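You operate a simulated robot arm through the tools that you are given. There is no shell and no other tool. Be economical: measure what you need, move in short steps, check, and stop when the job is done.

The job below is to be done with a simulated robot arm. You get a single attempt, and the scene is never put back.

Task
Put the blue tin and the pink tin in the drawers with their words.
Fine: each in the drawer that bears its word; never both drawers out at once, both shut at the end. Set down upright: what you pick out.

Only the result counts: the job must be done as asked and must still hold three seconds after the hand-in. Knocking over, shifting, dropping, spilling or breaking anything else fails it.

Robot
A 6-joint arm with a two-finger parallel gripper, fixed in place. Base frame: the origin is at the foot of the arm, x ahead of it, y to its left, z up. Units: m, rad, N and s.
With the tool pointing down near the work surface it reaches from about 0.1 to 0.64 m from the base axis. Its first joint turns from -2.897 to 2.897 rad. Payload 4.1 kg.
The TCP is the grasp point between the finger pads, 0.023 m short of the fingertips. In the tool frame z runs along the fingers and y along their closing line. Largest opening 0.094 m; finger width 0.038, thickness 0.01; the body of the gripper, 0.054 by 0.096 m, starts 0.039 m behind the TCP.
Orientation is that of the tool frame in the base frame, as a unit quaternion [x, y, z, w]. With the fingers straight down and closing along the base's y, the tool's x points along the base's -x, its y along +y and its z along -z.

Tools
- The arm moves only by the tool apply_moves. Its argument "steps" is a list of rows, each a list of 2 entries, a list of its own where there are three numbers: the shift along the tool's x, y, z in m, then the turn, a rotation vector about the tool's x, y, z in rad. In form: [[[tx, ty, tz], [rx, ry, rz]], ...]. A call has 1 to 10 rows; each row shifts and turns the commanded pose from where the row before left it, along the tool's axes as they then stand. "claw" is the opening, from 0 (shut) to 1 (fully open), set as the call begins (left out, the last holds). Rows are played at 5 a second. More than 0.05 m and 0.15 rad between two rows, or a gripper value outside its range, and nothing of the call is played. A pose out of reach is approached as far as the arm can. The call stops where the force on the tool passes 40 N (or 10 N more than at its start, if that is more) or the arm is blocked; 0.2 s more then pass. The fingers move at their own pace (about 0.045 m/s each) and stop on an object; they squeeze with about 35 N. The grip force told is the motor's: it shows also when the fingers shut on nothing. Time passes only in rows, and 0.2 s behind the last, so rows that do not move let the fingers close. It gives the time, the measured TCP pose, the force on the tool (base axes), the opening and the grip force at its end, in the units of the frame above (readings bear some noise), with the torque about the TCP (base axes, N m) and any sound that the robot's microphone picked up.
- Cameras (640 x 400 px; columns grow to the right, rows downward): "scene" is fixed at [0.3991, 0.6487, 1.0264]; the picture's right is [-1.00, 0.06, 0.00], its down [0.01, 0.10, -0.99] and it looks along [-0.06, -0.99, -0.10] (base axes); focal length 231 px, centre (320, 200). "wrist" rides on the gripper at [0.086, 0.016, -0.074] in the tool frame; the picture's right is [-0.18, 0.98, 0.00], its down [-0.58, -0.11, -0.81] and it looks along [-0.79, -0.15, 0.59] (tool axes); focal length 243 px, centre (320, 200). There is no depth. A picture from a camera that has moved, and an enlarged one, comes with that camera's place and axes in the base frame and with its lens.
- camera(camera): a new picture of that camera. No time passes.
- lift_body(by): slides the trunk up (or, below 0, down) by that many m; the arm rides with it, the base frame stays. It gives what a move gives, with no picture.
- zoom(camera, box): a new picture of the part [left, top, right, bottom] of that camera's present view, enlarged. No time passes.
- close_job(): hands the job in; it is judged then, once.

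Work in short steps. Places have to be worked out from the pictures, the camera data and where the tool is seen: move nearer, look again, correct. Check each grasp and each placing, and mend what went wrong. You have 120 turns and 84 pictures in all, those below and enlarged ones among them. Open the gripper and draw the arm clear of the work before you hand the job in, unless the task says otherwise; then end with one line.

The tools are called after ">>>" as a command line: name --argument value ..., lists and objects as JSON in quotes. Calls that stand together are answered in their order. apply_moves: Moves the arm, as the interface text tells. Its arguments: {"type":"object","properties":{"steps":{"type":"array"},"claw":{"type":"number"}},"required":["steps"]} The other tools are called the same way: lift_body (by) slides the trunk up or down; camera (camera) takes a picture; zoom (camera, box) takes an enlarged picture of a part of a camera's view; close_job () hands the job in.

At the start:

```text
t: 0.0
tcp_pos: [0.3396, -0.1585, 1.2649]
tcp_rot: [-0.001, 1.0, 0.0, -0.001]
wrist_force: [0.1, -0.4, -0.5]
wrist_torque: [0.01, 0.01, -0.02]
gripper_width: 0.0939
gripper_force: 0.1
trunk travel left (down, up): [-0.386, 0.204]
```

scene: 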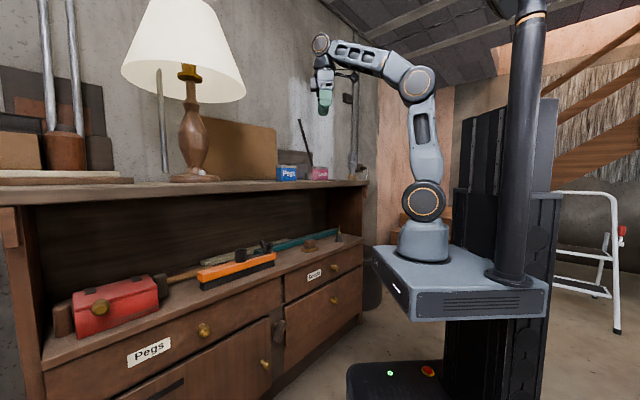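
wrist: 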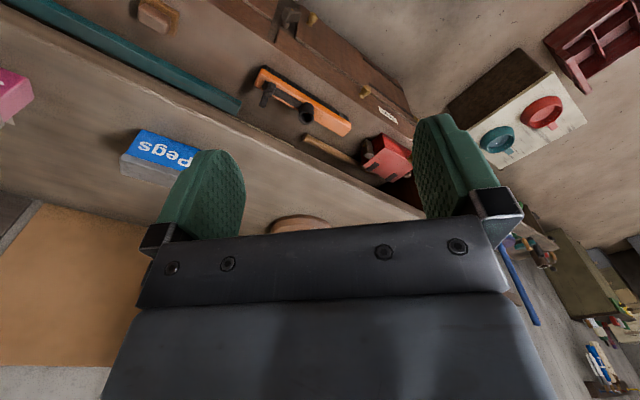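

The scene shows a blue "Pegs" tin and a pink tin on the top shelf, and two labelled drawers below. I zoom in to read the labels and measure positions.

>>> zoom --camera "scene" --box '[240, 100, 400, 200]'

>>> zoom --camera "scene" --box '[40, 220, 360, 400]'

>>> zoom --camera "scene" --box '[240, 220, 400, 320]'

```text
4.00 times, centred on (320, 150) of scene
camera zoom: at [0.3991, 0.6487, 1.0264], right [-1.0, 0.06, 0.0], down [0.01, 0.1, -0.99], along [-0.06, -0.99, -0.1], focal length 923 px, centre (320, 400)
```

zoom: 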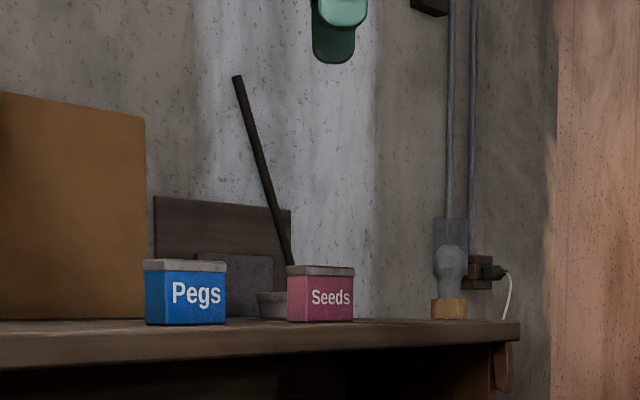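

```text
2.00 times, centred on (200, 310) of scene
camera zoom: at [0.3991, 0.6487, 1.0264], right [-1.0, 0.06, 0.0], down [0.01, 0.1, -0.99], along [-0.06, -0.99, -0.1], focal length 461 px, centre (560, -20)
```

zoom: 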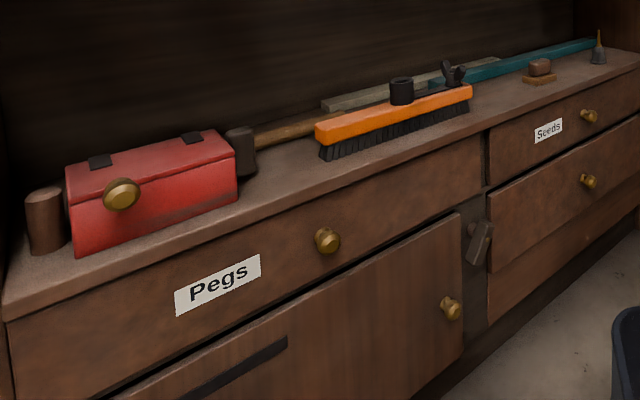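

```text
4.00 times, centred on (320, 270) of scene
camera zoom: at [0.3991, 0.6487, 1.0264], right [-1.0, 0.06, 0.0], down [0.01, 0.1, -0.99], along [-0.06, -0.99, -0.1], focal length 923 px, centre (320, -80)
```

zoom: 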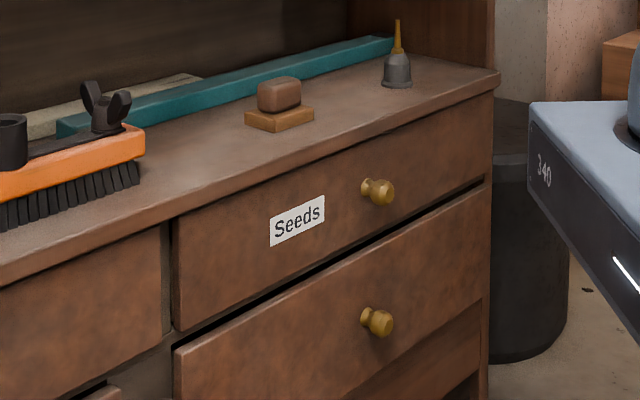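

Triangulating roughly: the cabinet front runs about 48° to the base x axis, the tins are near (0.49,-0.47,1.04), and the Pegs knob is near (0.735,-0.066,0.51). I turn the tool to face the cabinet and look.

>>> apply_moves --steps '[[[0, 0, 0], [0, 0, 0.147]], [[0, 0, 0], [0, 0, 0.147]], [[0, 0, 0], [0, 0, 0.147]], [[0, 0, 0], [0, 0, 0.147]], [[0, 0, 0], [0, 0, 0.147]]]'

>>> camera --camera "wrist"

```text
t: 1.2
tcp_pos: [0.3381, -0.1593, 1.2638]
tcp_rot: [0.36, 0.933, 0.0, 0.001]
wrist_force: [-0.3, -0.5, -0.3]
wrist_torque: [-0.04, 0.02, 0.02]
gripper_width: 0.094
gripper_force: 0.0
trunk travel left (down, up): [-0.386, 0.204]
```

```text
78 pictures are left
camera wrist: at [0.2843, -0.0883, 1.3394], right [0.8, 0.6, 0.0], down [0.36, -0.47, 0.81], along [0.49, -0.64, -0.59], focal length 243 px, centre (320, 200)
```

wrist: 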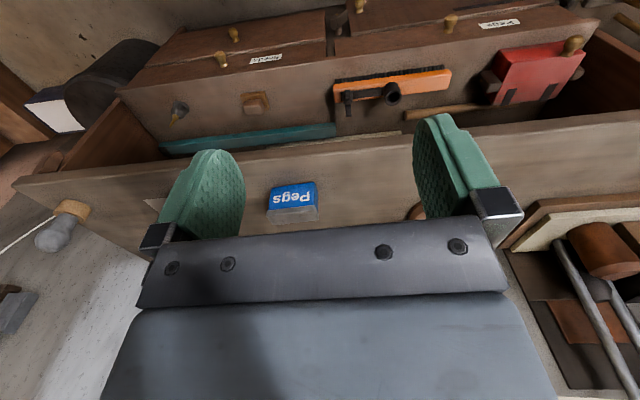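

Now the whole cabinet is in view; knobs work out near Seeds (0.254,-0.56,0.52) and Pegs (0.73,-0.066,0.515). I zoom for tin shape and drawer fronts.

>>> zoom --camera "wrist" --box '[140, 150, 340, 250]'

>>> zoom --camera "wrist" --box '[100, 0, 620, 170]'

```text
3.20 times, centred on (240, 200) of wrist
camera zoom: at [0.2843, -0.0883, 1.3394], right [0.8, 0.6, 0.0], down [0.36, -0.47, 0.81], along [0.49, -0.64, -0.59], focal length 776 px, centre (576, 200)
```

zoom: 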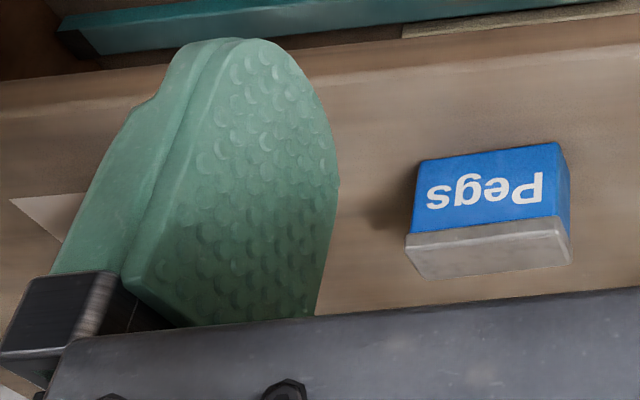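

```text
1.23 times, centred on (360, 85) of wrist
camera zoom: at [0.2843, -0.0883, 1.3394], right [0.8, 0.6, 0.0], down [0.36, -0.47, 0.81], along [0.49, -0.64, -0.59], focal length 299 px, centre (271, 342)
```

zoom: 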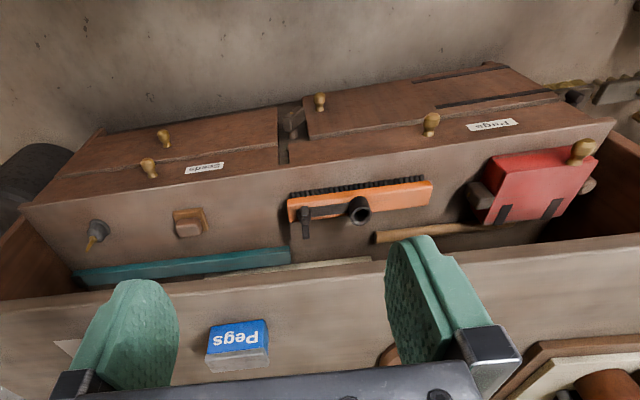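

Tins are ~0.097 wide × ~0.055 deep, aligned with the cabinet (front direction ≈46°). I'll open the Pegs drawer first: lower the trunk to bring the arm to drawer height.

>>> lift_body --by -0.33

>>> camera --camera "scene"

>>> camera --camera "wrist"

```text
t: 4.5
tcp_pos: [0.3382, -0.1585, 0.9338]
tcp_rot: [0.359, 0.933, 0.0, 0.001]
wrist_force: [0.0, 0.0, -0.2]
wrist_torque: [0.0, 0.02, -0.02]
gripper_width: 0.094
gripper_force: 0.1
trunk travel left (down, up): [-0.056, 0.534]
```

```text
75 pictures are left
```

scene: 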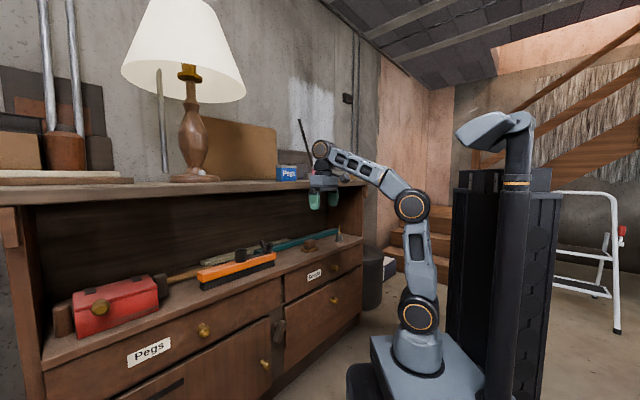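

```text
74 pictures are left
camera wrist: at [0.2841, -0.0884, 1.0094], right [0.8, 0.61, 0.0], down [0.36, -0.47, 0.81], along [0.49, -0.64, -0.59], focal length 243 px, centre (320, 200)
```

wrist: 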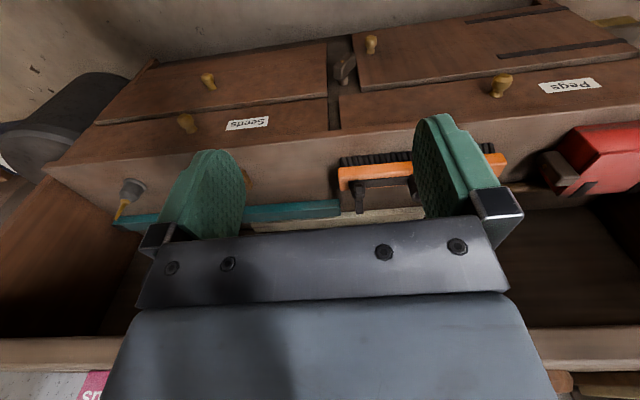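

Next I swing over in front of the Pegs drawer, descending, keeping well in front of the cabinet.

>>> apply_moves --steps '[[[0.0, 0.0335, 0.028], [0, 0, 0]], [[0.0, 0.0335, 0.028], [0, 0, 0]], [[0.0, 0.0335, 0.028], [0, 0, 0]], [[0.0, 0.0335, 0.028], [0, 0, 0]], [[0.0, 0.0335, 0.028], [0, 0, 0]], [[0.0, 0.0335, 0.028], [0, 0, 0]], [[0.0, 0.0335, 0.028], [0, 0, 0]], [[0.0, 0.0335, 0.028], [0, 0, 0]], [[0.0, 0.0335, 0.028], [0, 0, 0]], [[0.0, 0.0335, 0.028], [0, 0, 0]]]'

>>> apply_moves --steps '[[[0, 0, 0], [0, -0.14, 0]], [[0, 0, 0], [0, -0.14, 0]], [[0, 0, 0], [0, -0.14, 0]], [[0, 0, 0], [0, -0.14, 0]], [[0, 0, 0], [0, -0.14, 0]], [[0, 0, 0], [0, -0.14, 0]], [[0, 0, 0], [0, -0.14, 0]], [[0, 0, 0], [0, -0.14, 0]]]'

>>> camera --camera "wrist"

>>> camera --camera "scene"

```text
t: 6.7
tcp_pos: [0.5619, 0.0917, 0.6539]
tcp_rot: [0.36, 0.933, 0.0, 0.001]
wrist_force: [-0.9, -0.2, 0.2]
wrist_torque: [0.0, -0.01, 0.01]
gripper_width: 0.094
gripper_force: 0.1
trunk travel left (down, up): [-0.056, 0.534]
```

```text
t: 8.4
tcp_pos: [0.5634, 0.0896, 0.6547]
tcp_rot: [0.304, 0.79, -0.19, 0.497]
wrist_force: [0.6, -0.1, 0.4]
wrist_torque: [0.02, 0.0, 0.0]
gripper_width: 0.094
gripper_force: 0.0
trunk travel left (down, up): [-0.056, 0.534]
```

```text
73 pictures are left
camera wrist: at [0.4954, 0.1723, 0.6093], right [0.72, 0.68, 0.17], down [-0.43, 0.24, 0.87], along [0.55, -0.7, 0.46], focal length 243 px, centre (320, 200)
```

wrist: 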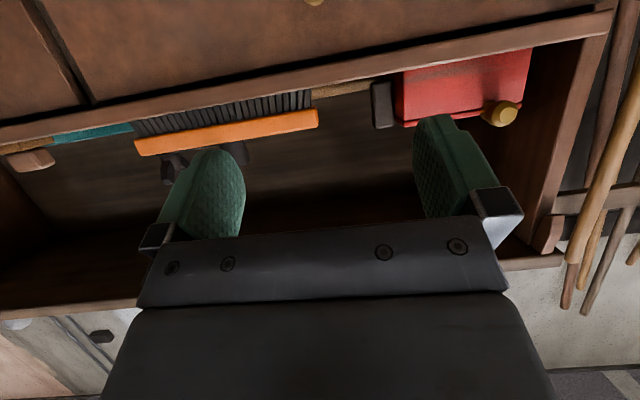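

```text
72 pictures are left
```

scene: 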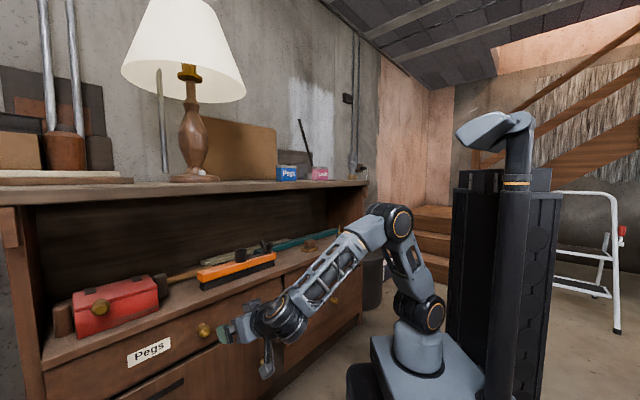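

The TCP projects at (320,183) in the wrist view, so I can aim with it. I approach the knob to about 0.12 m standoff.

>>> apply_moves --steps '[[[0.006, 0, 0.037], [0, 0, 0]], [[0.006, 0, 0.037], [0, 0, 0]], [[0.006, 0, 0.037], [0, 0, 0]], [[0.006, 0, 0.037], [0, 0, 0]]]'

>>> camera --camera "wrist"

>>> zoom --camera "scene" --box '[120, 270, 320, 395]'

```text
t: 9.4
tcp_pos: [0.6557, 0.0068, 0.5685]
tcp_rot: [0.304, 0.791, -0.191, 0.496]
wrist_force: [0.4, 0.2, 0.7]
wrist_torque: [0.02, 0.02, 0.02]
gripper_width: 0.0942
gripper_force: 0.1
trunk travel left (down, up): [-0.056, 0.534]
```

```text
71 pictures are left
camera wrist: at [0.5879, 0.09, 0.5232], right [0.72, 0.68, 0.17], down [-0.42, 0.24, 0.87], along [0.55, -0.7, 0.46], focal length 243 px, centre (320, 200)
```

wrist: 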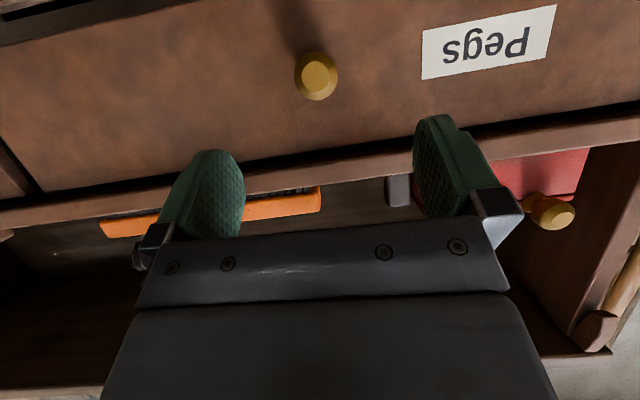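

```text
3.20 times, centred on (220, 332) of scene
camera zoom: at [0.3991, 0.6487, 1.0264], right [-1.0, 0.06, 0.0], down [0.01, 0.1, -0.99], along [-0.06, -0.99, -0.1], focal length 738 px, centre (640, -224)
```

zoom: 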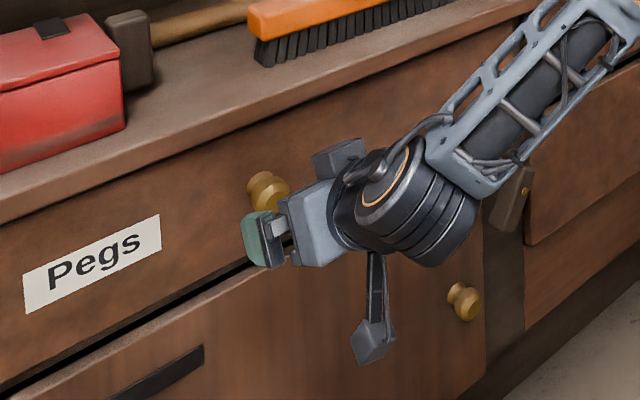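

Knob sits near (0.735,-0.073,0.527), about 12 cm ahead along the fingers. I advance most of the way and look again.

>>> apply_moves --steps '[[[-0.004, -0.002, 0.027], [0, 0, 0]], [[-0.004, -0.002, 0.027], [0, 0, 0]], [[-0.0036, -0.002, 0.026], [0, 0, 0]]]'

>>> camera --camera "wrist"

>>> zoom --camera "scene" --box '[160, 300, 260, 360]'

```text
t: 10.2
tcp_pos: [0.7074, -0.0492, 0.5456]
tcp_rot: [0.305, 0.791, -0.191, 0.495]
wrist_force: [-0.1, -1.0, 0.0]
wrist_torque: [-0.02, -0.01, 0.0]
gripper_width: 0.0936
gripper_force: 0.0
trunk travel left (down, up): [-0.056, 0.534]
```

```text
69 pictures are left
camera wrist: at [0.6397, 0.0331, 0.4999], right [0.72, 0.68, 0.17], down [-0.42, 0.24, 0.87], along [0.55, -0.7, 0.46], focal length 243 px, centre (320, 200)
```

wrist: 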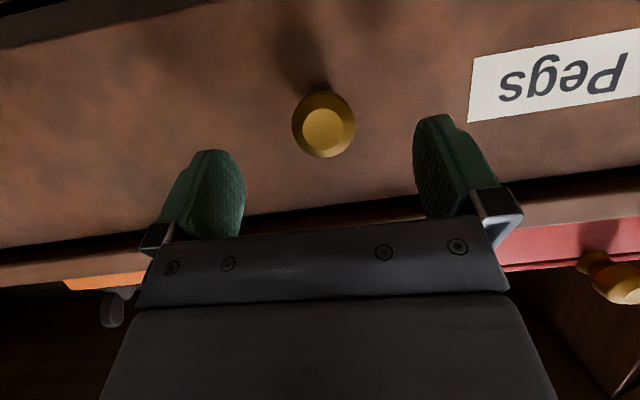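

```text
6.40 times, centred on (210, 330) of scene
camera zoom: at [0.3991, 0.6487, 1.0264], right [-1.0, 0.06, 0.0], down [0.01, 0.1, -0.99], along [-0.06, -0.99, -0.1], focal length 1476 px, centre (1024, -632)
```

zoom: 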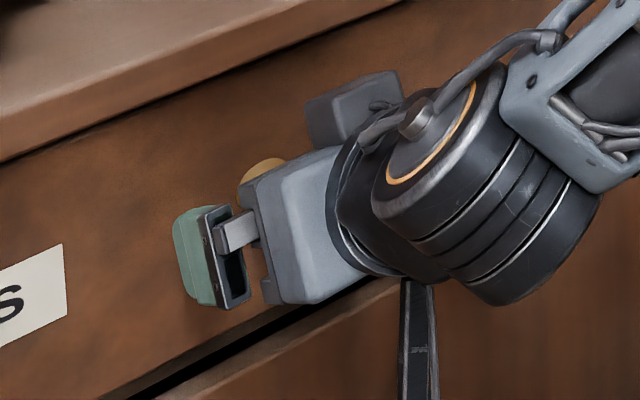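

Aligned; remaining ~0.04 m straight along the fingers. I advance 0.034 and then close.

>>> apply_moves --steps '[[[0, 0, 0.017], [0, 0, 0]], [[0, 0, 0.016], [0, 0, 0]]]'

>>> apply_moves --steps '[[[0, 0, 0], [0, 0, 0]], [[0, 0, 0], [0, 0, 0]], [[0, 0, 0], [0, 0, 0]], [[0, 0, 0], [0, 0, 0]], [[0, 0, 0], [0, 0, 0]]]' --claw 0

>>> camera --camera "wrist"

```text
t: 10.8
tcp_pos: [0.7284, -0.0671, 0.5317]
tcp_rot: [0.304, 0.791, -0.191, 0.496]
wrist_force: [-21.2, 11.7, 6.4]
wrist_torque: [-0.41, -0.13, -1.41]
gripper_width: 0.094
gripper_force: 0.1
trunk travel left (down, up): [-0.056, 0.534]
```

```text
t: 11.2
tcp_pos: [0.7267, -0.0695, 0.5284]
tcp_rot: [0.308, 0.79, -0.193, 0.494]
wrist_force: [-47.1, 17.9, 9.4]
wrist_torque: [-0.76, -0.01, -3.53]
gripper_width: 0.0696
gripper_force: 5.0
trunk travel left (down, up): [-0.056, 0.534]
stopped in row 1: the force on the tool passed its limit at 51 N (the readings are from after the stop); the commanded pose is now the measured one
```

```text
67 pictures are left
camera wrist: at [0.66, 0.0135, 0.4838], right [0.73, 0.67, 0.16], down [-0.42, 0.24, 0.88], along [0.55, -0.7, 0.45], focal length 243 px, centre (320, 200)
```

wrist: 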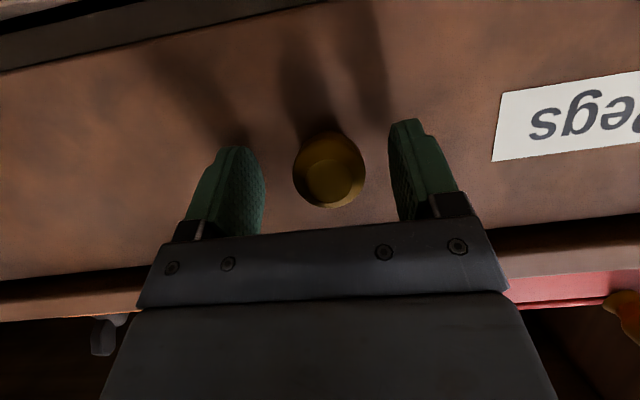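

The fingertips touched the drawer face. I back off about 12 mm, then close.

>>> apply_moves --steps '[[[0, 0, -0.012], [0, 0, 0]], [[0, 0, 0], [0, 0, 0]], [[0, 0, 0], [0, 0, 0]], [[0, 0, 0], [0, 0, 0]], [[0, 0, 0], [0, 0, 0]]]' --claw 0

>>> camera --camera "wrist"

```text
t: 12.4
tcp_pos: [0.7225, -0.0598, 0.5339]
tcp_rot: [0.303, 0.791, -0.19, 0.496]
wrist_force: [25.2, 25.6, 1.9]
wrist_torque: [0.35, -0.32, -0.53]
gripper_width: 0.0347
gripper_force: 45.1
trunk travel left (down, up): [-0.056, 0.534]
```

```text
66 pictures are left
camera wrist: at [0.6549, 0.0232, 0.489], right [0.72, 0.68, 0.17], down [-0.42, 0.23, 0.88], along [0.55, -0.7, 0.45], focal length 243 px, centre (320, 200)
```

wrist: 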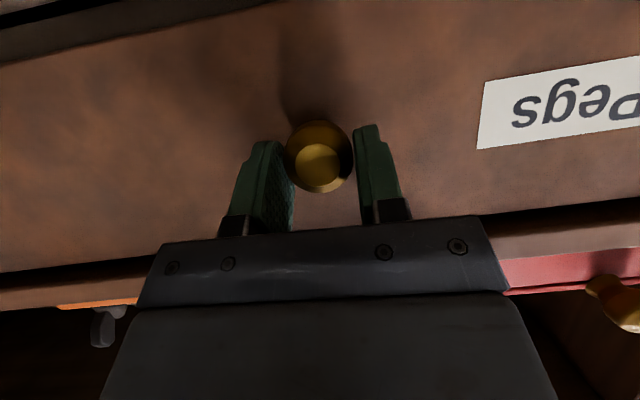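

Knob is gripped (35 mm). There's side load, so I relieve it slightly and pull out along the drawer axis in small steps.

>>> apply_moves --steps '[[[0.0, 0.004, 0], [0, 0, 0]], [[0.0087, 0, -0.018], [0, 0, 0]], [[0.0087, 0, -0.018], [0, 0, 0]]]'

>>> zoom --camera "scene" --box '[80, 250, 320, 400]'

```text
t: 13.2
tcp_pos: [0.6945, -0.0319, 0.5343]
tcp_rot: [0.306, 0.79, -0.193, 0.495]
wrist_force: [18.9, 18.0, 4.2]
wrist_torque: [0.11, -0.15, -0.94]
gripper_width: 0.0346
gripper_force: 44.9
trunk travel left (down, up): [-0.056, 0.534]
```

```text
2.67 times, centred on (200, 325) of scene
camera zoom: at [0.3991, 0.6487, 1.0264], right [-1.0, 0.06, 0.0], down [0.01, 0.1, -0.99], along [-0.06, -0.99, -0.1], focal length 615 px, centre (640, -133)
```

zoom: 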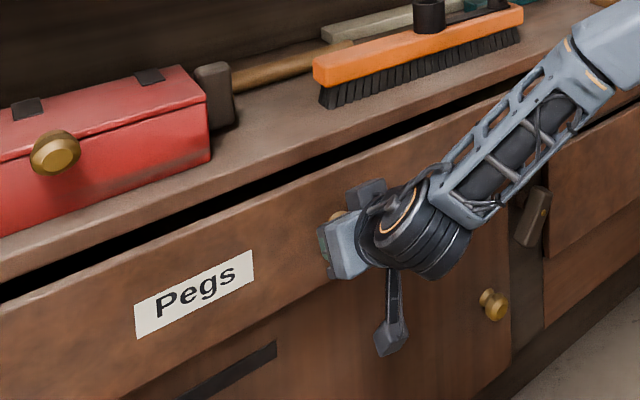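

The drawer slides, axis closer to 45°. I continue pulling with that correction to about 0.19 m.

>>> apply_moves --steps '[[[0.0087, 0.006, -0.018], [0, 0, 0]], [[0.0087, 0.002, -0.018], [0, 0, 0]], [[0.0087, 0.001, -0.018], [0, 0, 0]], [[0.0087, 0.001, -0.018], [0, 0, 0]], [[0.0087, 0.001, -0.018], [0, 0, 0]], [[0.0087, 0.001, -0.018], [0, 0, 0]], [[0.0087, 0.001, -0.018], [0, 0, 0]]]'

>>> camera --camera "scene"

```text
t: 14.4
tcp_pos: [0.6283, 0.0352, 0.5349]
tcp_rot: [0.311, 0.788, -0.199, 0.493]
wrist_force: [-19.7, -17.5, 8.9]
wrist_torque: [-0.22, 0.31, -1.71]
gripper_width: 0.0342
gripper_force: 44.9
trunk travel left (down, up): [-0.056, 0.534]
stopped in row 5: the force on the tool passed its limit at 42 N (the readings are from after the stop); the commanded pose is now the measured one
```

```text
64 pictures are left
```

scene: 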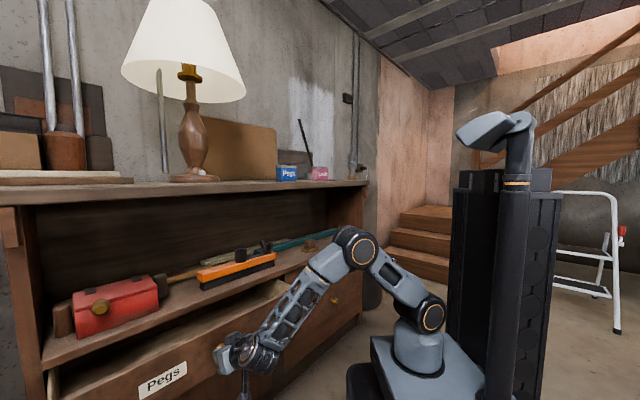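

Opened ~0.134 m; the stop was side load from overcorrection. I relieve it and pull a bit more.

>>> apply_moves --steps '[[[0.0, -0.004, 0], [0, 0, 0]], [[0.0087, 0.0005, -0.018], [0, 0, 0]], [[0.0087, 0.0005, -0.018], [0, 0, 0]], [[0.0065, 0.0005, -0.0135], [0, 0, 0]]]'

>>> camera --camera "wrist"

>>> zoom --camera "scene" --box '[40, 250, 280, 400]'

```text
t: 15.4
tcp_pos: [0.5889, 0.075, 0.5354]
tcp_rot: [0.305, 0.79, -0.194, 0.494]
wrist_force: [4.3, 5.9, 6.9]
wrist_torque: [-0.62, -0.55, -0.58]
gripper_width: 0.0343
gripper_force: 45.0
trunk travel left (down, up): [-0.056, 0.534]
```

```text
63 pictures are left
camera wrist: at [0.5209, 0.1583, 0.4889], right [0.72, 0.67, 0.16], down [-0.42, 0.24, 0.88], along [0.55, -0.7, 0.46], focal length 243 px, centre (320, 200)
```

wrist: 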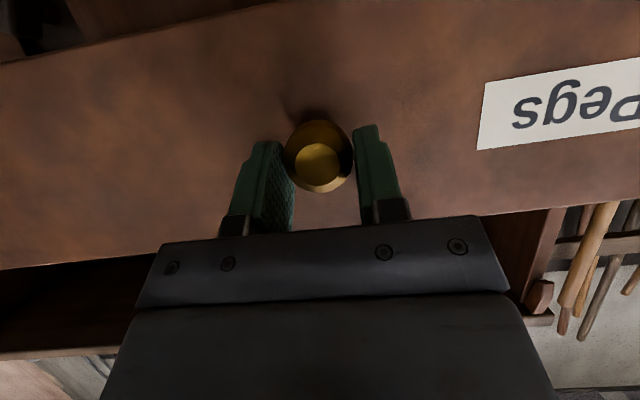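

```text
2.67 times, centred on (160, 325) of scene
camera zoom: at [0.3991, 0.6487, 1.0264], right [-1.0, 0.06, 0.0], down [0.01, 0.1, -0.99], along [-0.06, -0.99, -0.1], focal length 615 px, centre (747, -133)
```

zoom: 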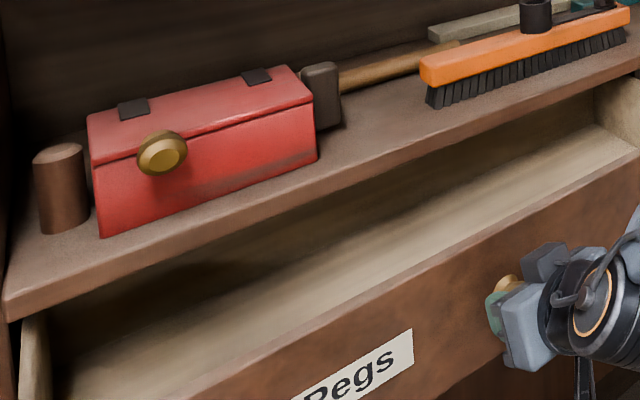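

Drawer is out 0.19 m, empty. I release the knob, back away, and tilt the tool back to vertical.

>>> apply_moves --steps '[[[0, 0, 0], [0, 0, 0]], [[0, 0, 0], [0, 0, 0]], [[0, 0, -0.03], [0, 0, 0]], [[0, 0, -0.045], [0, 0, 0]], [[-0.04, 0, 0], [0, 0, 0]], [[-0.045, 0, 0], [0, 0, 0]], [[-0.045, 0, 0], [0, 0, 0]], [[-0.045, 0, 0], [0, 0, 0]]]' --claw 1

>>> apply_moves --steps '[[[0, 0, 0], [0, 0.14, 0]], [[0, 0, 0], [0, 0.14, 0]], [[0, 0, 0], [0, 0.14, 0]], [[0, 0, 0], [0, 0.14, 0]], [[0, 0, 0], [0, 0.14, 0]], [[0, 0, 0], [0, 0.14, 0]], [[0, 0, 0], [0, 0.14, 0]], [[0, 0, 0], [0, 0.14, 0]]]'

>>> camera --camera "wrist"

>>> camera --camera "scene"

```text
t: 17.2
tcp_pos: [0.5953, 0.0683, 0.7242]
tcp_rot: [0.307, 0.79, -0.197, 0.494]
wrist_force: [-0.2, 0.0, 0.9]
wrist_torque: [0.01, 0.03, -0.03]
gripper_width: 0.094
gripper_force: 0.0
trunk travel left (down, up): [-0.056, 0.534]
```

```text
t: 19.0
tcp_pos: [0.5959, 0.0672, 0.7228]
tcp_rot: [0.363, 0.932, -0.001, -0.002]
wrist_force: [0.7, 0.6, 0.6]
wrist_torque: [0.01, 0.0, 0.02]
gripper_width: 0.094
gripper_force: 0.1
trunk travel left (down, up): [-0.056, 0.534]
```

```text
61 pictures are left
camera wrist: at [0.5424, 0.1391, 0.7985], right [0.8, 0.6, -0.01], down [0.36, -0.47, 0.8], along [0.48, -0.65, -0.59], focal length 243 px, centre (320, 200)
```

wrist: 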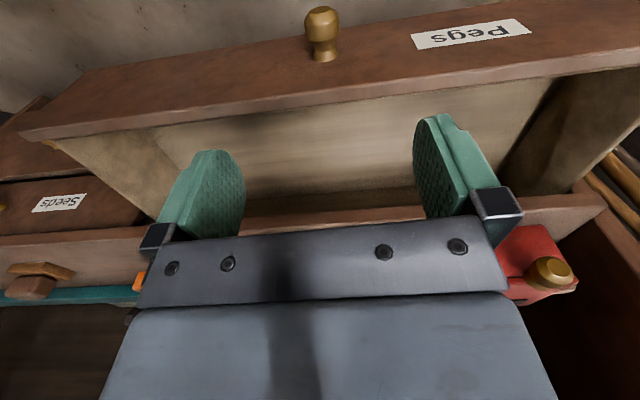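

```text
60 pictures are left
```

scene: 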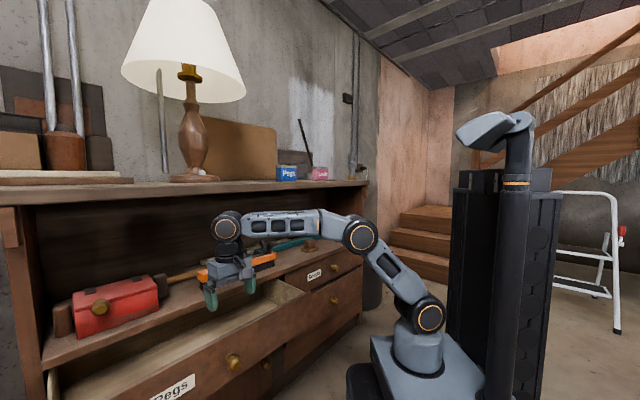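

Drawer seen empty and in place. Now I retreat sideways, raise the trunk, and turn the gripper 90° so it closes across the tins' short side.

>>> apply_moves --steps '[[[0.01, -0.036, -0.01], [0, 0, 0]], [[0.01, -0.036, -0.01], [0, 0, 0]], [[0, -0.045, -0.01], [0, 0, 0]], [[0, -0.045, -0.01], [0, 0, 0]], [[0, -0.045, 0], [0, 0, 0]], [[0, -0.045, 0], [0, 0, 0]], [[0, -0.045, 0], [0, 0, 0]], [[0, -0.045, 0], [0, 0, 0]]]'

>>> lift_body --by 0.48

>>> camera --camera "wrist"

```text
t: 20.8
tcp_pos: [0.3489, -0.1704, 0.7651]
tcp_rot: [0.364, 0.931, -0.002, -0.002]
wrist_force: [0.5, 0.1, -0.2]
wrist_torque: [0.0, 0.01, 0.0]
gripper_width: 0.0942
gripper_force: 0.0
trunk travel left (down, up): [-0.056, 0.534]
```

```text
refused: 0.48 is not a number from -0.4 to 0.4
```

```text
59 pictures are left
camera wrist: at [0.296, -0.0992, 0.8392], right [0.8, 0.6, -0.01], down [0.36, -0.47, 0.81], along [0.48, -0.65, -0.59], focal length 243 px, centre (320, 200)
```

wrist: 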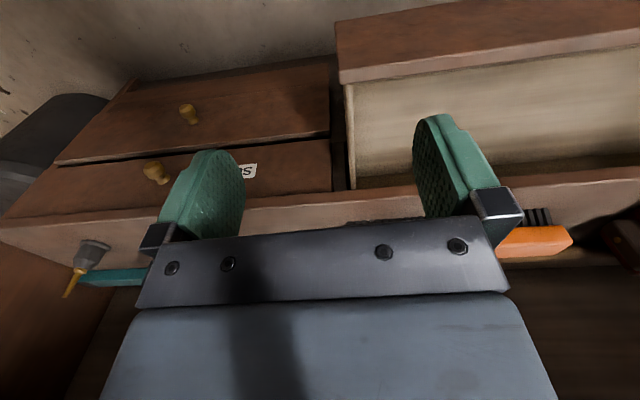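

I raise the trunk in two slides.

>>> lift_body --by 0.3

>>> lift_body --by 0.18

>>> apply_moves --steps '[[[0, 0, 0], [0, 0, -0.15]], [[0, 0, 0], [0, 0, -0.15]], [[0, 0, 0], [0, 0, -0.15]], [[0, 0, 0], [0, 0, -0.15]], [[0, 0, 0], [0, 0, -0.15]], [[0, 0, 0], [0, 0, -0.15]], [[0, 0, 0], [0, 0, -0.15]], [[0, 0, 0], [0, 0, -0.15]], [[0, 0, 0], [0, 0, -0.15]], [[0, 0, 0], [0, 0, -0.15]]]'

>>> camera --camera "wrist"

>>> camera --camera "scene"

```text
t: 23.8
tcp_pos: [0.3496, -0.1697, 1.0644]
tcp_rot: [0.364, 0.931, -0.001, -0.003]
wrist_force: [-0.3, 0.1, 0.3]
wrist_torque: [-0.03, -0.01, -0.01]
gripper_width: 0.094
gripper_force: 0.1
trunk travel left (down, up): [-0.356, 0.234]
```

```text
t: 25.8
tcp_pos: [0.3499, -0.1698, 1.2442]
tcp_rot: [0.364, 0.931, -0.002, -0.002]
wrist_force: [-0.7, -0.2, 0.3]
wrist_torque: [0.0, 0.0, 0.04]
gripper_width: 0.0941
gripper_force: 0.0
trunk travel left (down, up): [-0.536, 0.054]
```

```text
t: 28.0
tcp_pos: [0.3493, -0.1695, 1.2443]
tcp_rot: [-0.369, 0.929, -0.001, -0.004]
wrist_force: [-0.5, 0.1, 0.1]
wrist_torque: [0.01, -0.01, 0.01]
gripper_width: 0.094
gripper_force: 0.1
trunk travel left (down, up): [-0.536, 0.054]
```

```text
58 pictures are left
camera wrist: at [0.2749, -0.2169, 1.32], right [-0.54, 0.84, 0.0], down [0.5, 0.32, 0.8], along [0.68, 0.43, -0.6], focal length 243 px, centre (320, 200)
```

wrist: 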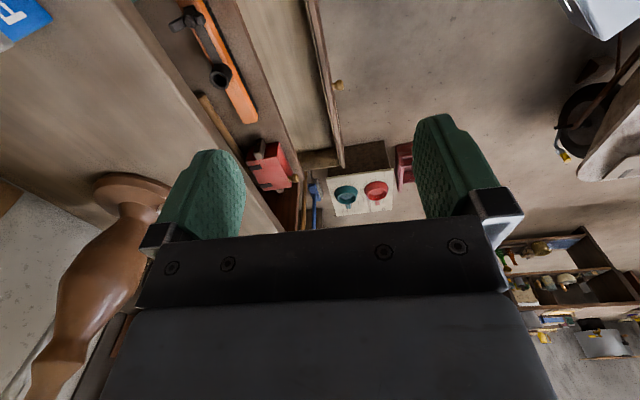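

```text
57 pictures are left
```

scene: 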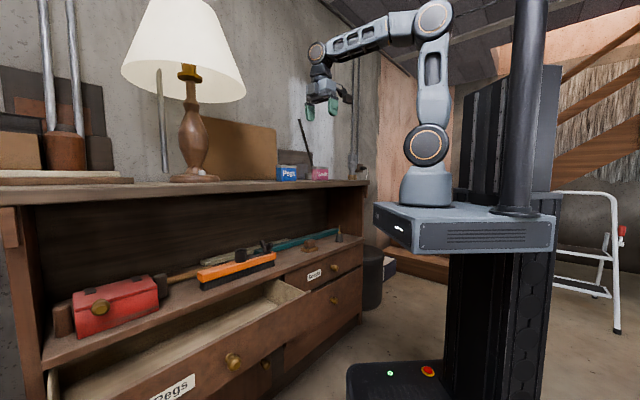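

I move toward the tins (leaving them ahead of the camera) to measure them from this angle.

>>> apply_moves --steps '[[[0.03, -0.03, 0], [0, 0, -0.03]], [[0.03, -0.03, 0], [0, 0, 0]], [[0.03, -0.03, 0], [0, 0, 0]], [[0.03, -0.03, 0], [0, 0, 0]], [[0.03, -0.03, 0], [0, 0, 0]], [[0.03, -0.03, 0], [0, 0, 0]], [[0, -0.03, 0], [0, 0, 0]]]'

>>> camera --camera "wrist"

```text
t: 29.6
tcp_pos: [0.3693, -0.4482, 1.2457]
tcp_rot: [-0.382, 0.924, 0.0, -0.003]
wrist_force: [-0.9, 0.0, 0.1]
wrist_torque: [-0.01, 0.0, -0.01]
gripper_width: 0.094
gripper_force: 0.1
trunk travel left (down, up): [-0.536, 0.054]
```

```text
56 pictures are left
camera wrist: at [0.2962, -0.4961, 1.3198], right [-0.56, 0.83, 0.0], down [0.49, 0.34, 0.8], along [0.66, 0.45, -0.6], focal length 243 px, centre (320, 200)
```

wrist: 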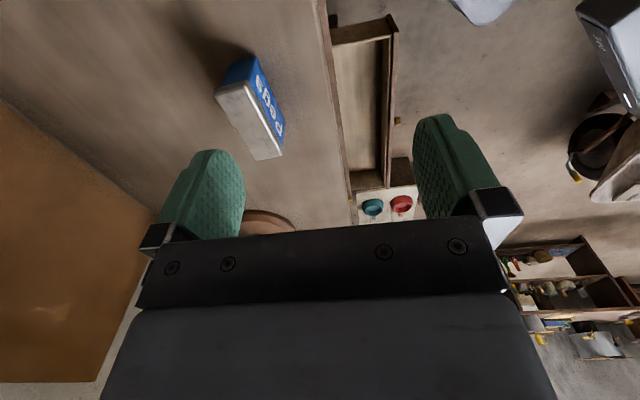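

Clear view of the blue tin; zoom for corner positions.

>>> zoom --camera "wrist" --box '[180, 40, 340, 180]'

```text
2.86 times, centred on (260, 110) of wrist
camera zoom: at [0.2962, -0.4961, 1.3198], right [-0.56, 0.83, 0.0], down [0.49, 0.34, 0.8], along [0.66, 0.45, -0.6], focal length 693 px, centre (491, 457)
```

zoom: 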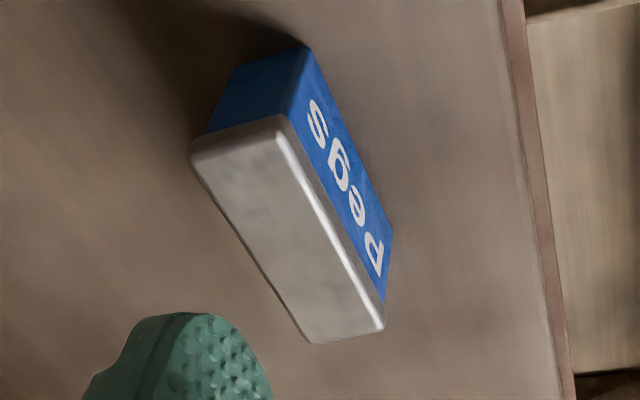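

Blue tin lid centre computed at about (0.488,-0.462), top z≈1.08, angle ≈47.5°. I move over it at safe height.

>>> apply_moves --steps '[[[-0.019, -0.024, 0.015], [0, 0, -0.04]], [[-0.019, -0.024, 0.015], [0, 0, 0]], [[-0.019, -0.024, 0.015], [0, 0, 0]], [[-0.018, -0.021, 0.015], [0, 0, 0]]]'

>>> camera --camera "wrist"

>>> zoom --camera "scene" --box '[240, 100, 400, 200]'

```text
t: 30.6
tcp_pos: [0.4697, -0.4439, 1.1825]
tcp_rot: [-0.4, 0.916, 0.001, -0.003]
wrist_force: [1.4, 0.2, -0.6]
wrist_torque: [-0.01, 0.01, -0.04]
gripper_width: 0.0937
gripper_force: 0.0
out of reach, approached as far as the arm can: row 3, 4
trunk travel left (down, up): [-0.536, 0.054]
```

```text
54 pictures are left
camera wrist: at [0.3974, -0.4948, 1.2572], right [-0.6, 0.8, 0.0], down [0.48, 0.35, 0.8], along [0.64, 0.48, -0.6], focal length 243 px, centre (320, 200)
```

wrist: 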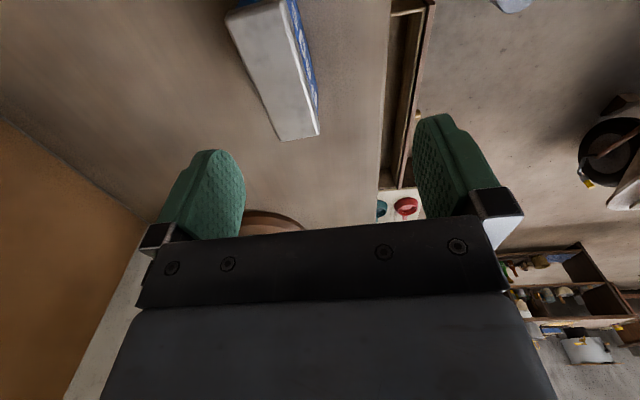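

```text
4.00 times, centred on (320, 150) of scene
camera zoom: at [0.3991, 0.6487, 1.0264], right [-1.0, 0.06, 0.0], down [0.01, 0.1, -0.99], along [-0.06, -0.99, -0.1], focal length 923 px, centre (320, 400)
```

zoom: 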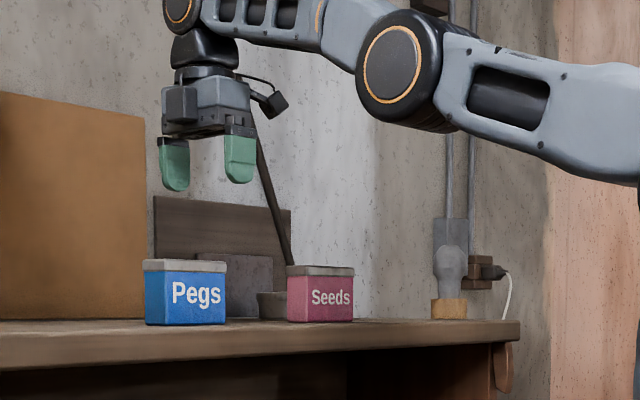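

Out of reach by ~2 cm at this height, as the wrist is well above the shoulder. Raising the trunk fully and going lower should extend reach.

>>> lift_body --by 0.05

>>> apply_moves --steps '[[[0, 0, 0.02], [0, 0, 0]], [[0, 0, 0.02], [0, 0, 0]]]'

```text
t: 31.5
tcp_pos: [0.4671, -0.442, 1.2334]
tcp_rot: [-0.4, 0.916, -0.001, -0.003]
wrist_force: [0.0, -0.6, 0.3]
wrist_torque: [-0.01, -0.01, 0.01]
gripper_width: 0.094
gripper_force: 0.1
trunk travel left (down, up): [-0.586, 0.004]
```

```text
t: 32.1
tcp_pos: [0.4665, -0.4416, 1.1941]
tcp_rot: [-0.401, 0.916, 0.001, -0.003]
wrist_force: [-0.4, 0.2, 0.1]
wrist_torque: [0.01, 0.0, -0.06]
gripper_width: 0.0939
gripper_force: 0.0
trunk travel left (down, up): [-0.586, 0.004]
```

Descend to z≈1.135 (tips still above the lid) and then advance to find how far it reaches.

>>> apply_moves --steps '[[[0, 0, 0.03], [0, 0, 0]], [[0, 0, 0.03], [0, 0, 0]], [[0, -0.01, 0], [0, 0, 0]], [[0, -0.01, 0], [0, 0, 0]], [[0, -0.01, 0], [0, 0, 0]]]'

>>> camera --camera "wrist"

```text
t: 33.3
tcp_pos: [0.4873, -0.4635, 1.1332]
tcp_rot: [-0.4, 0.916, 0.0, -0.003]
wrist_force: [-0.4, 0.3, -0.4]
wrist_torque: [0.0, 0.0, 0.02]
gripper_width: 0.0942
gripper_force: 0.0
trunk travel left (down, up): [-0.586, 0.004]
```

```text
52 pictures are left
camera wrist: at [0.417, -0.5151, 1.2084], right [-0.6, 0.8, 0.0], down [0.48, 0.36, 0.8], along [0.64, 0.48, -0.6], focal length 243 px, centre (320, 200)
```

wrist: 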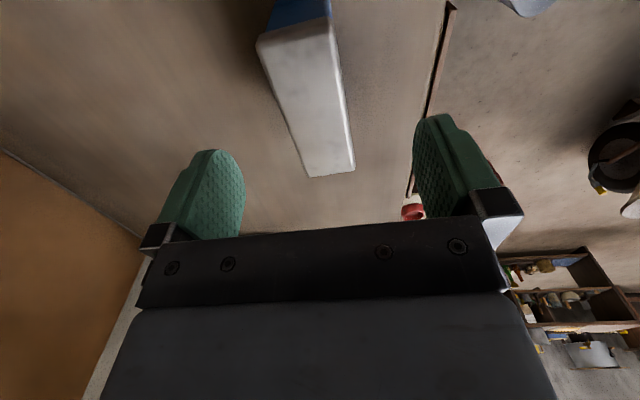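

The lid centre computes to (0.489,-0.4635), matching the TCP. I descend to grasp height and close.

>>> apply_moves --steps '[[[0, 0, 0.027], [0, 0, 0]], [[0, 0, 0.027], [0, 0, 0]], [[0, 0, 0.026], [0, 0, 0]]]'

>>> zoom --camera "scene" --box '[240, 100, 400, 200]'

```text
t: 34.1
tcp_pos: [0.4878, -0.4635, 1.0521]
tcp_rot: [-0.4, 0.917, -0.001, -0.002]
wrist_force: [0.1, 0.9, 0.0]
wrist_torque: [0.01, -0.02, -0.01]
gripper_width: 0.094
gripper_force: 0.0
trunk travel left (down, up): [-0.586, 0.004]
```

```text
4.00 times, centred on (320, 150) of scene
camera zoom: at [0.3991, 0.6487, 1.0264], right [-1.0, 0.06, 0.0], down [0.01, 0.1, -0.99], along [-0.06, -0.99, -0.1], focal length 923 px, centre (320, 400)
```

zoom: 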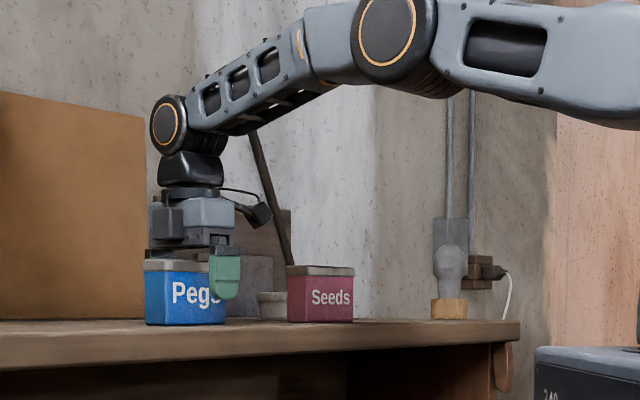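

Fingers straddle the tin. Close and wait.

>>> apply_moves --steps '[[[0, 0, 0], [0, 0, 0]], [[0, 0, 0], [0, 0, 0]], [[0, 0, 0], [0, 0, 0]], [[0, 0, 0], [0, 0, 0]], [[0, 0, 0], [0, 0, 0]], [[0, 0, -0.01], [0, 0, 0]]]' --claw 0

>>> zoom --camera "scene" --box '[240, 100, 400, 200]'

```text
t: 35.5
tcp_pos: [0.4886, -0.4625, 1.0634]
tcp_rot: [-0.4, 0.917, 0.0, -0.002]
wrist_force: [0.1, -0.2, 0.2]
wrist_torque: [0.03, 0.0, 0.01]
gripper_width: 0.0394
gripper_force: 0.2
trunk travel left (down, up): [-0.586, 0.004]
```

```text
4.00 times, centred on (320, 150) of scene
camera zoom: at [0.3991, 0.6487, 1.0264], right [-1.0, 0.06, 0.0], down [0.01, 0.1, -0.99], along [-0.06, -0.99, -0.1], focal length 923 px, centre (320, 400)
```

zoom: 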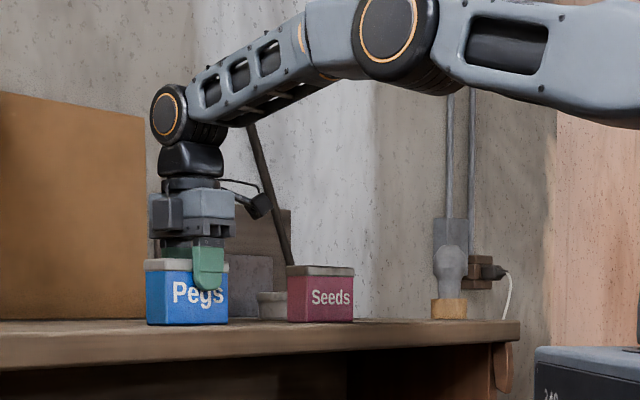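

Grip had not fully closed when it lifted; I go back down 1 cm and let the fingers close.

>>> apply_moves --steps '[[[0, 0, 0.011], [0, 0, 0]], [[0, 0, 0], [0, 0, 0]], [[0, 0, 0], [0, 0, 0]]]' --claw 0

```text
t: 36.3
tcp_pos: [0.4869, -0.4634, 1.0554]
tcp_rot: [-0.4, 0.916, -0.003, -0.002]
wrist_force: [2.1, -2.1, 23.5]
wrist_torque: [0.1, 0.13, 0.02]
gripper_width: 0.0379
gripper_force: 35.4
trunk travel left (down, up): [-0.586, 0.004]
```

Gripped (38 mm, 35 N). Lift.

>>> apply_moves --steps '[[[0, 0, -0.02], [0, 0, 0]], [[0, 0, -0.03], [0, 0, 0]], [[0, 0.02, -0.03], [0, 0, 0]], [[0, 0.04, -0.01], [0, 0, 0]]]'

>>> camera --camera "scene"

>>> camera --camera "wrist"

```text
t: 37.3
tcp_pos: [0.4423, -0.4211, 1.1429]
tcp_rot: [-0.401, 0.916, 0.0, -0.002]
wrist_force: [0.1, 0.3, -1.3]
wrist_torque: [-0.04, 0.01, 0.05]
gripper_width: 0.0377
gripper_force: 35.0
trunk travel left (down, up): [-0.586, 0.004]
```

```text
49 pictures are left
```

scene: 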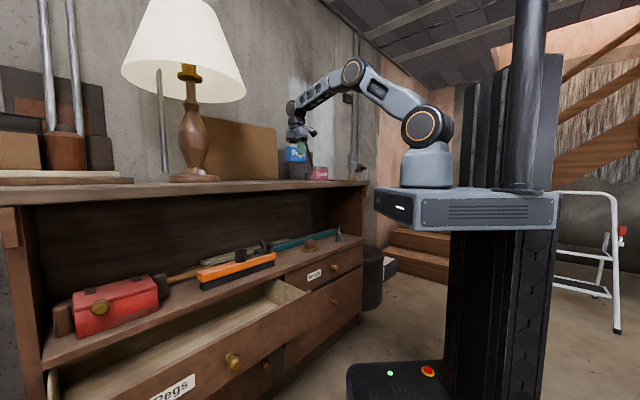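

```text
48 pictures are left
camera wrist: at [0.3721, -0.473, 1.2183], right [-0.6, 0.8, 0.0], down [0.48, 0.36, 0.8], along [0.64, 0.48, -0.6], focal length 243 px, centre (320, 200)
```

wrist: 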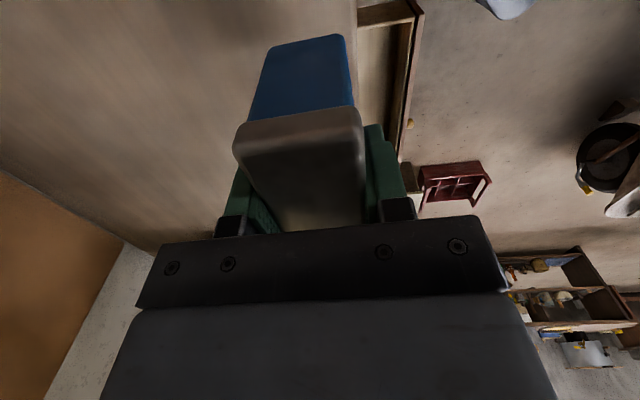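

Blue tin is held upright. I draw back clear of the shelf, then lower the trunk.

>>> apply_moves --steps '[[[0, 0.04, 0], [0, 0, 0]], [[0, 0.04, 0], [0, 0, 0]], [[0, 0.04, 0], [0, 0, 0]], [[0, 0.04, 0], [0, 0, 0]], [[0, 0.04, 0], [0, 0, 0]], [[0, 0.04, 0], [0, 0, 0]]]'

>>> lift_body --by -0.4

>>> camera --camera "scene"

```text
t: 38.7
tcp_pos: [0.268, -0.2583, 1.1423]
tcp_rot: [-0.4, 0.916, -0.001, -0.004]
wrist_force: [-0.4, 0.5, -1.5]
wrist_torque: [0.01, 0.01, 0.02]
gripper_width: 0.0377
gripper_force: 34.7
trunk travel left (down, up): [-0.586, 0.004]
```

```text
t: 42.5
tcp_pos: [0.2696, -0.2602, 0.7432]
tcp_rot: [-0.401, 0.916, -0.001, -0.002]
wrist_force: [0.0, 0.0, -1.5]
wrist_torque: [0.03, -0.02, 0.01]
gripper_width: 0.0377
gripper_force: 34.7
trunk travel left (down, up): [-0.186, 0.404]
```

```text
47 pictures are left
```

scene: 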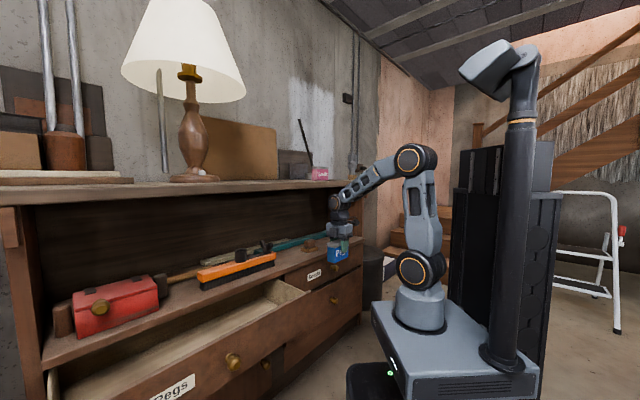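

Now I move over the open drawer at safe height toward (0.562,-0.166).

>>> apply_moves --steps '[[[-0.0335, -0.0187, 0], [0, 0, 0]], [[-0.0335, -0.0187, 0], [0, 0, 0]], [[-0.0335, -0.0187, 0], [0, 0, 0]], [[-0.0335, -0.0187, 0], [0, 0, 0]], [[-0.0335, -0.0187, 0], [0, 0, 0]], [[-0.0335, -0.0187, 0], [0, 0, 0]], [[-0.0335, -0.0187, 0], [0, 0, 0]], [[-0.0335, -0.0187, 0], [0, 0, 0]]]'

>>> camera --camera "wrist"

>>> zoom --camera "scene" --box '[120, 220, 360, 370]'

```text
t: 44.3
tcp_pos: [0.5601, -0.1662, 0.7402]
tcp_rot: [-0.401, 0.916, 0.0, -0.003]
wrist_force: [-0.8, 1.1, -2.0]
wrist_torque: [0.0, 0.02, -0.02]
gripper_width: 0.0379
gripper_force: 35.0
trunk travel left (down, up): [-0.186, 0.404]
```

```text
46 pictures are left
camera wrist: at [0.4895, -0.2168, 0.8157], right [-0.6, 0.8, 0.0], down [0.48, 0.36, 0.8], along [0.64, 0.48, -0.6], focal length 243 px, centre (320, 200)
```

wrist: 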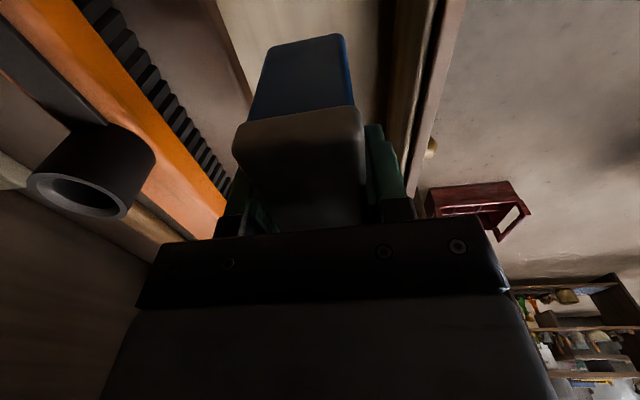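

```text
2.67 times, centred on (240, 295) of scene
camera zoom: at [0.3991, 0.6487, 1.0264], right [-1.0, 0.06, 0.0], down [0.01, 0.1, -0.99], along [-0.06, -0.99, -0.1], focal length 615 px, centre (533, -53)
```

zoom: 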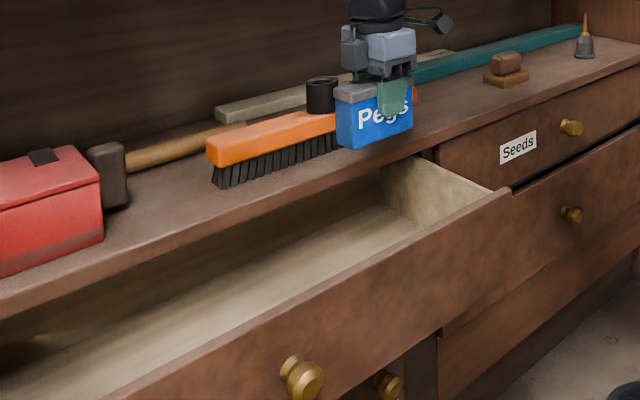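

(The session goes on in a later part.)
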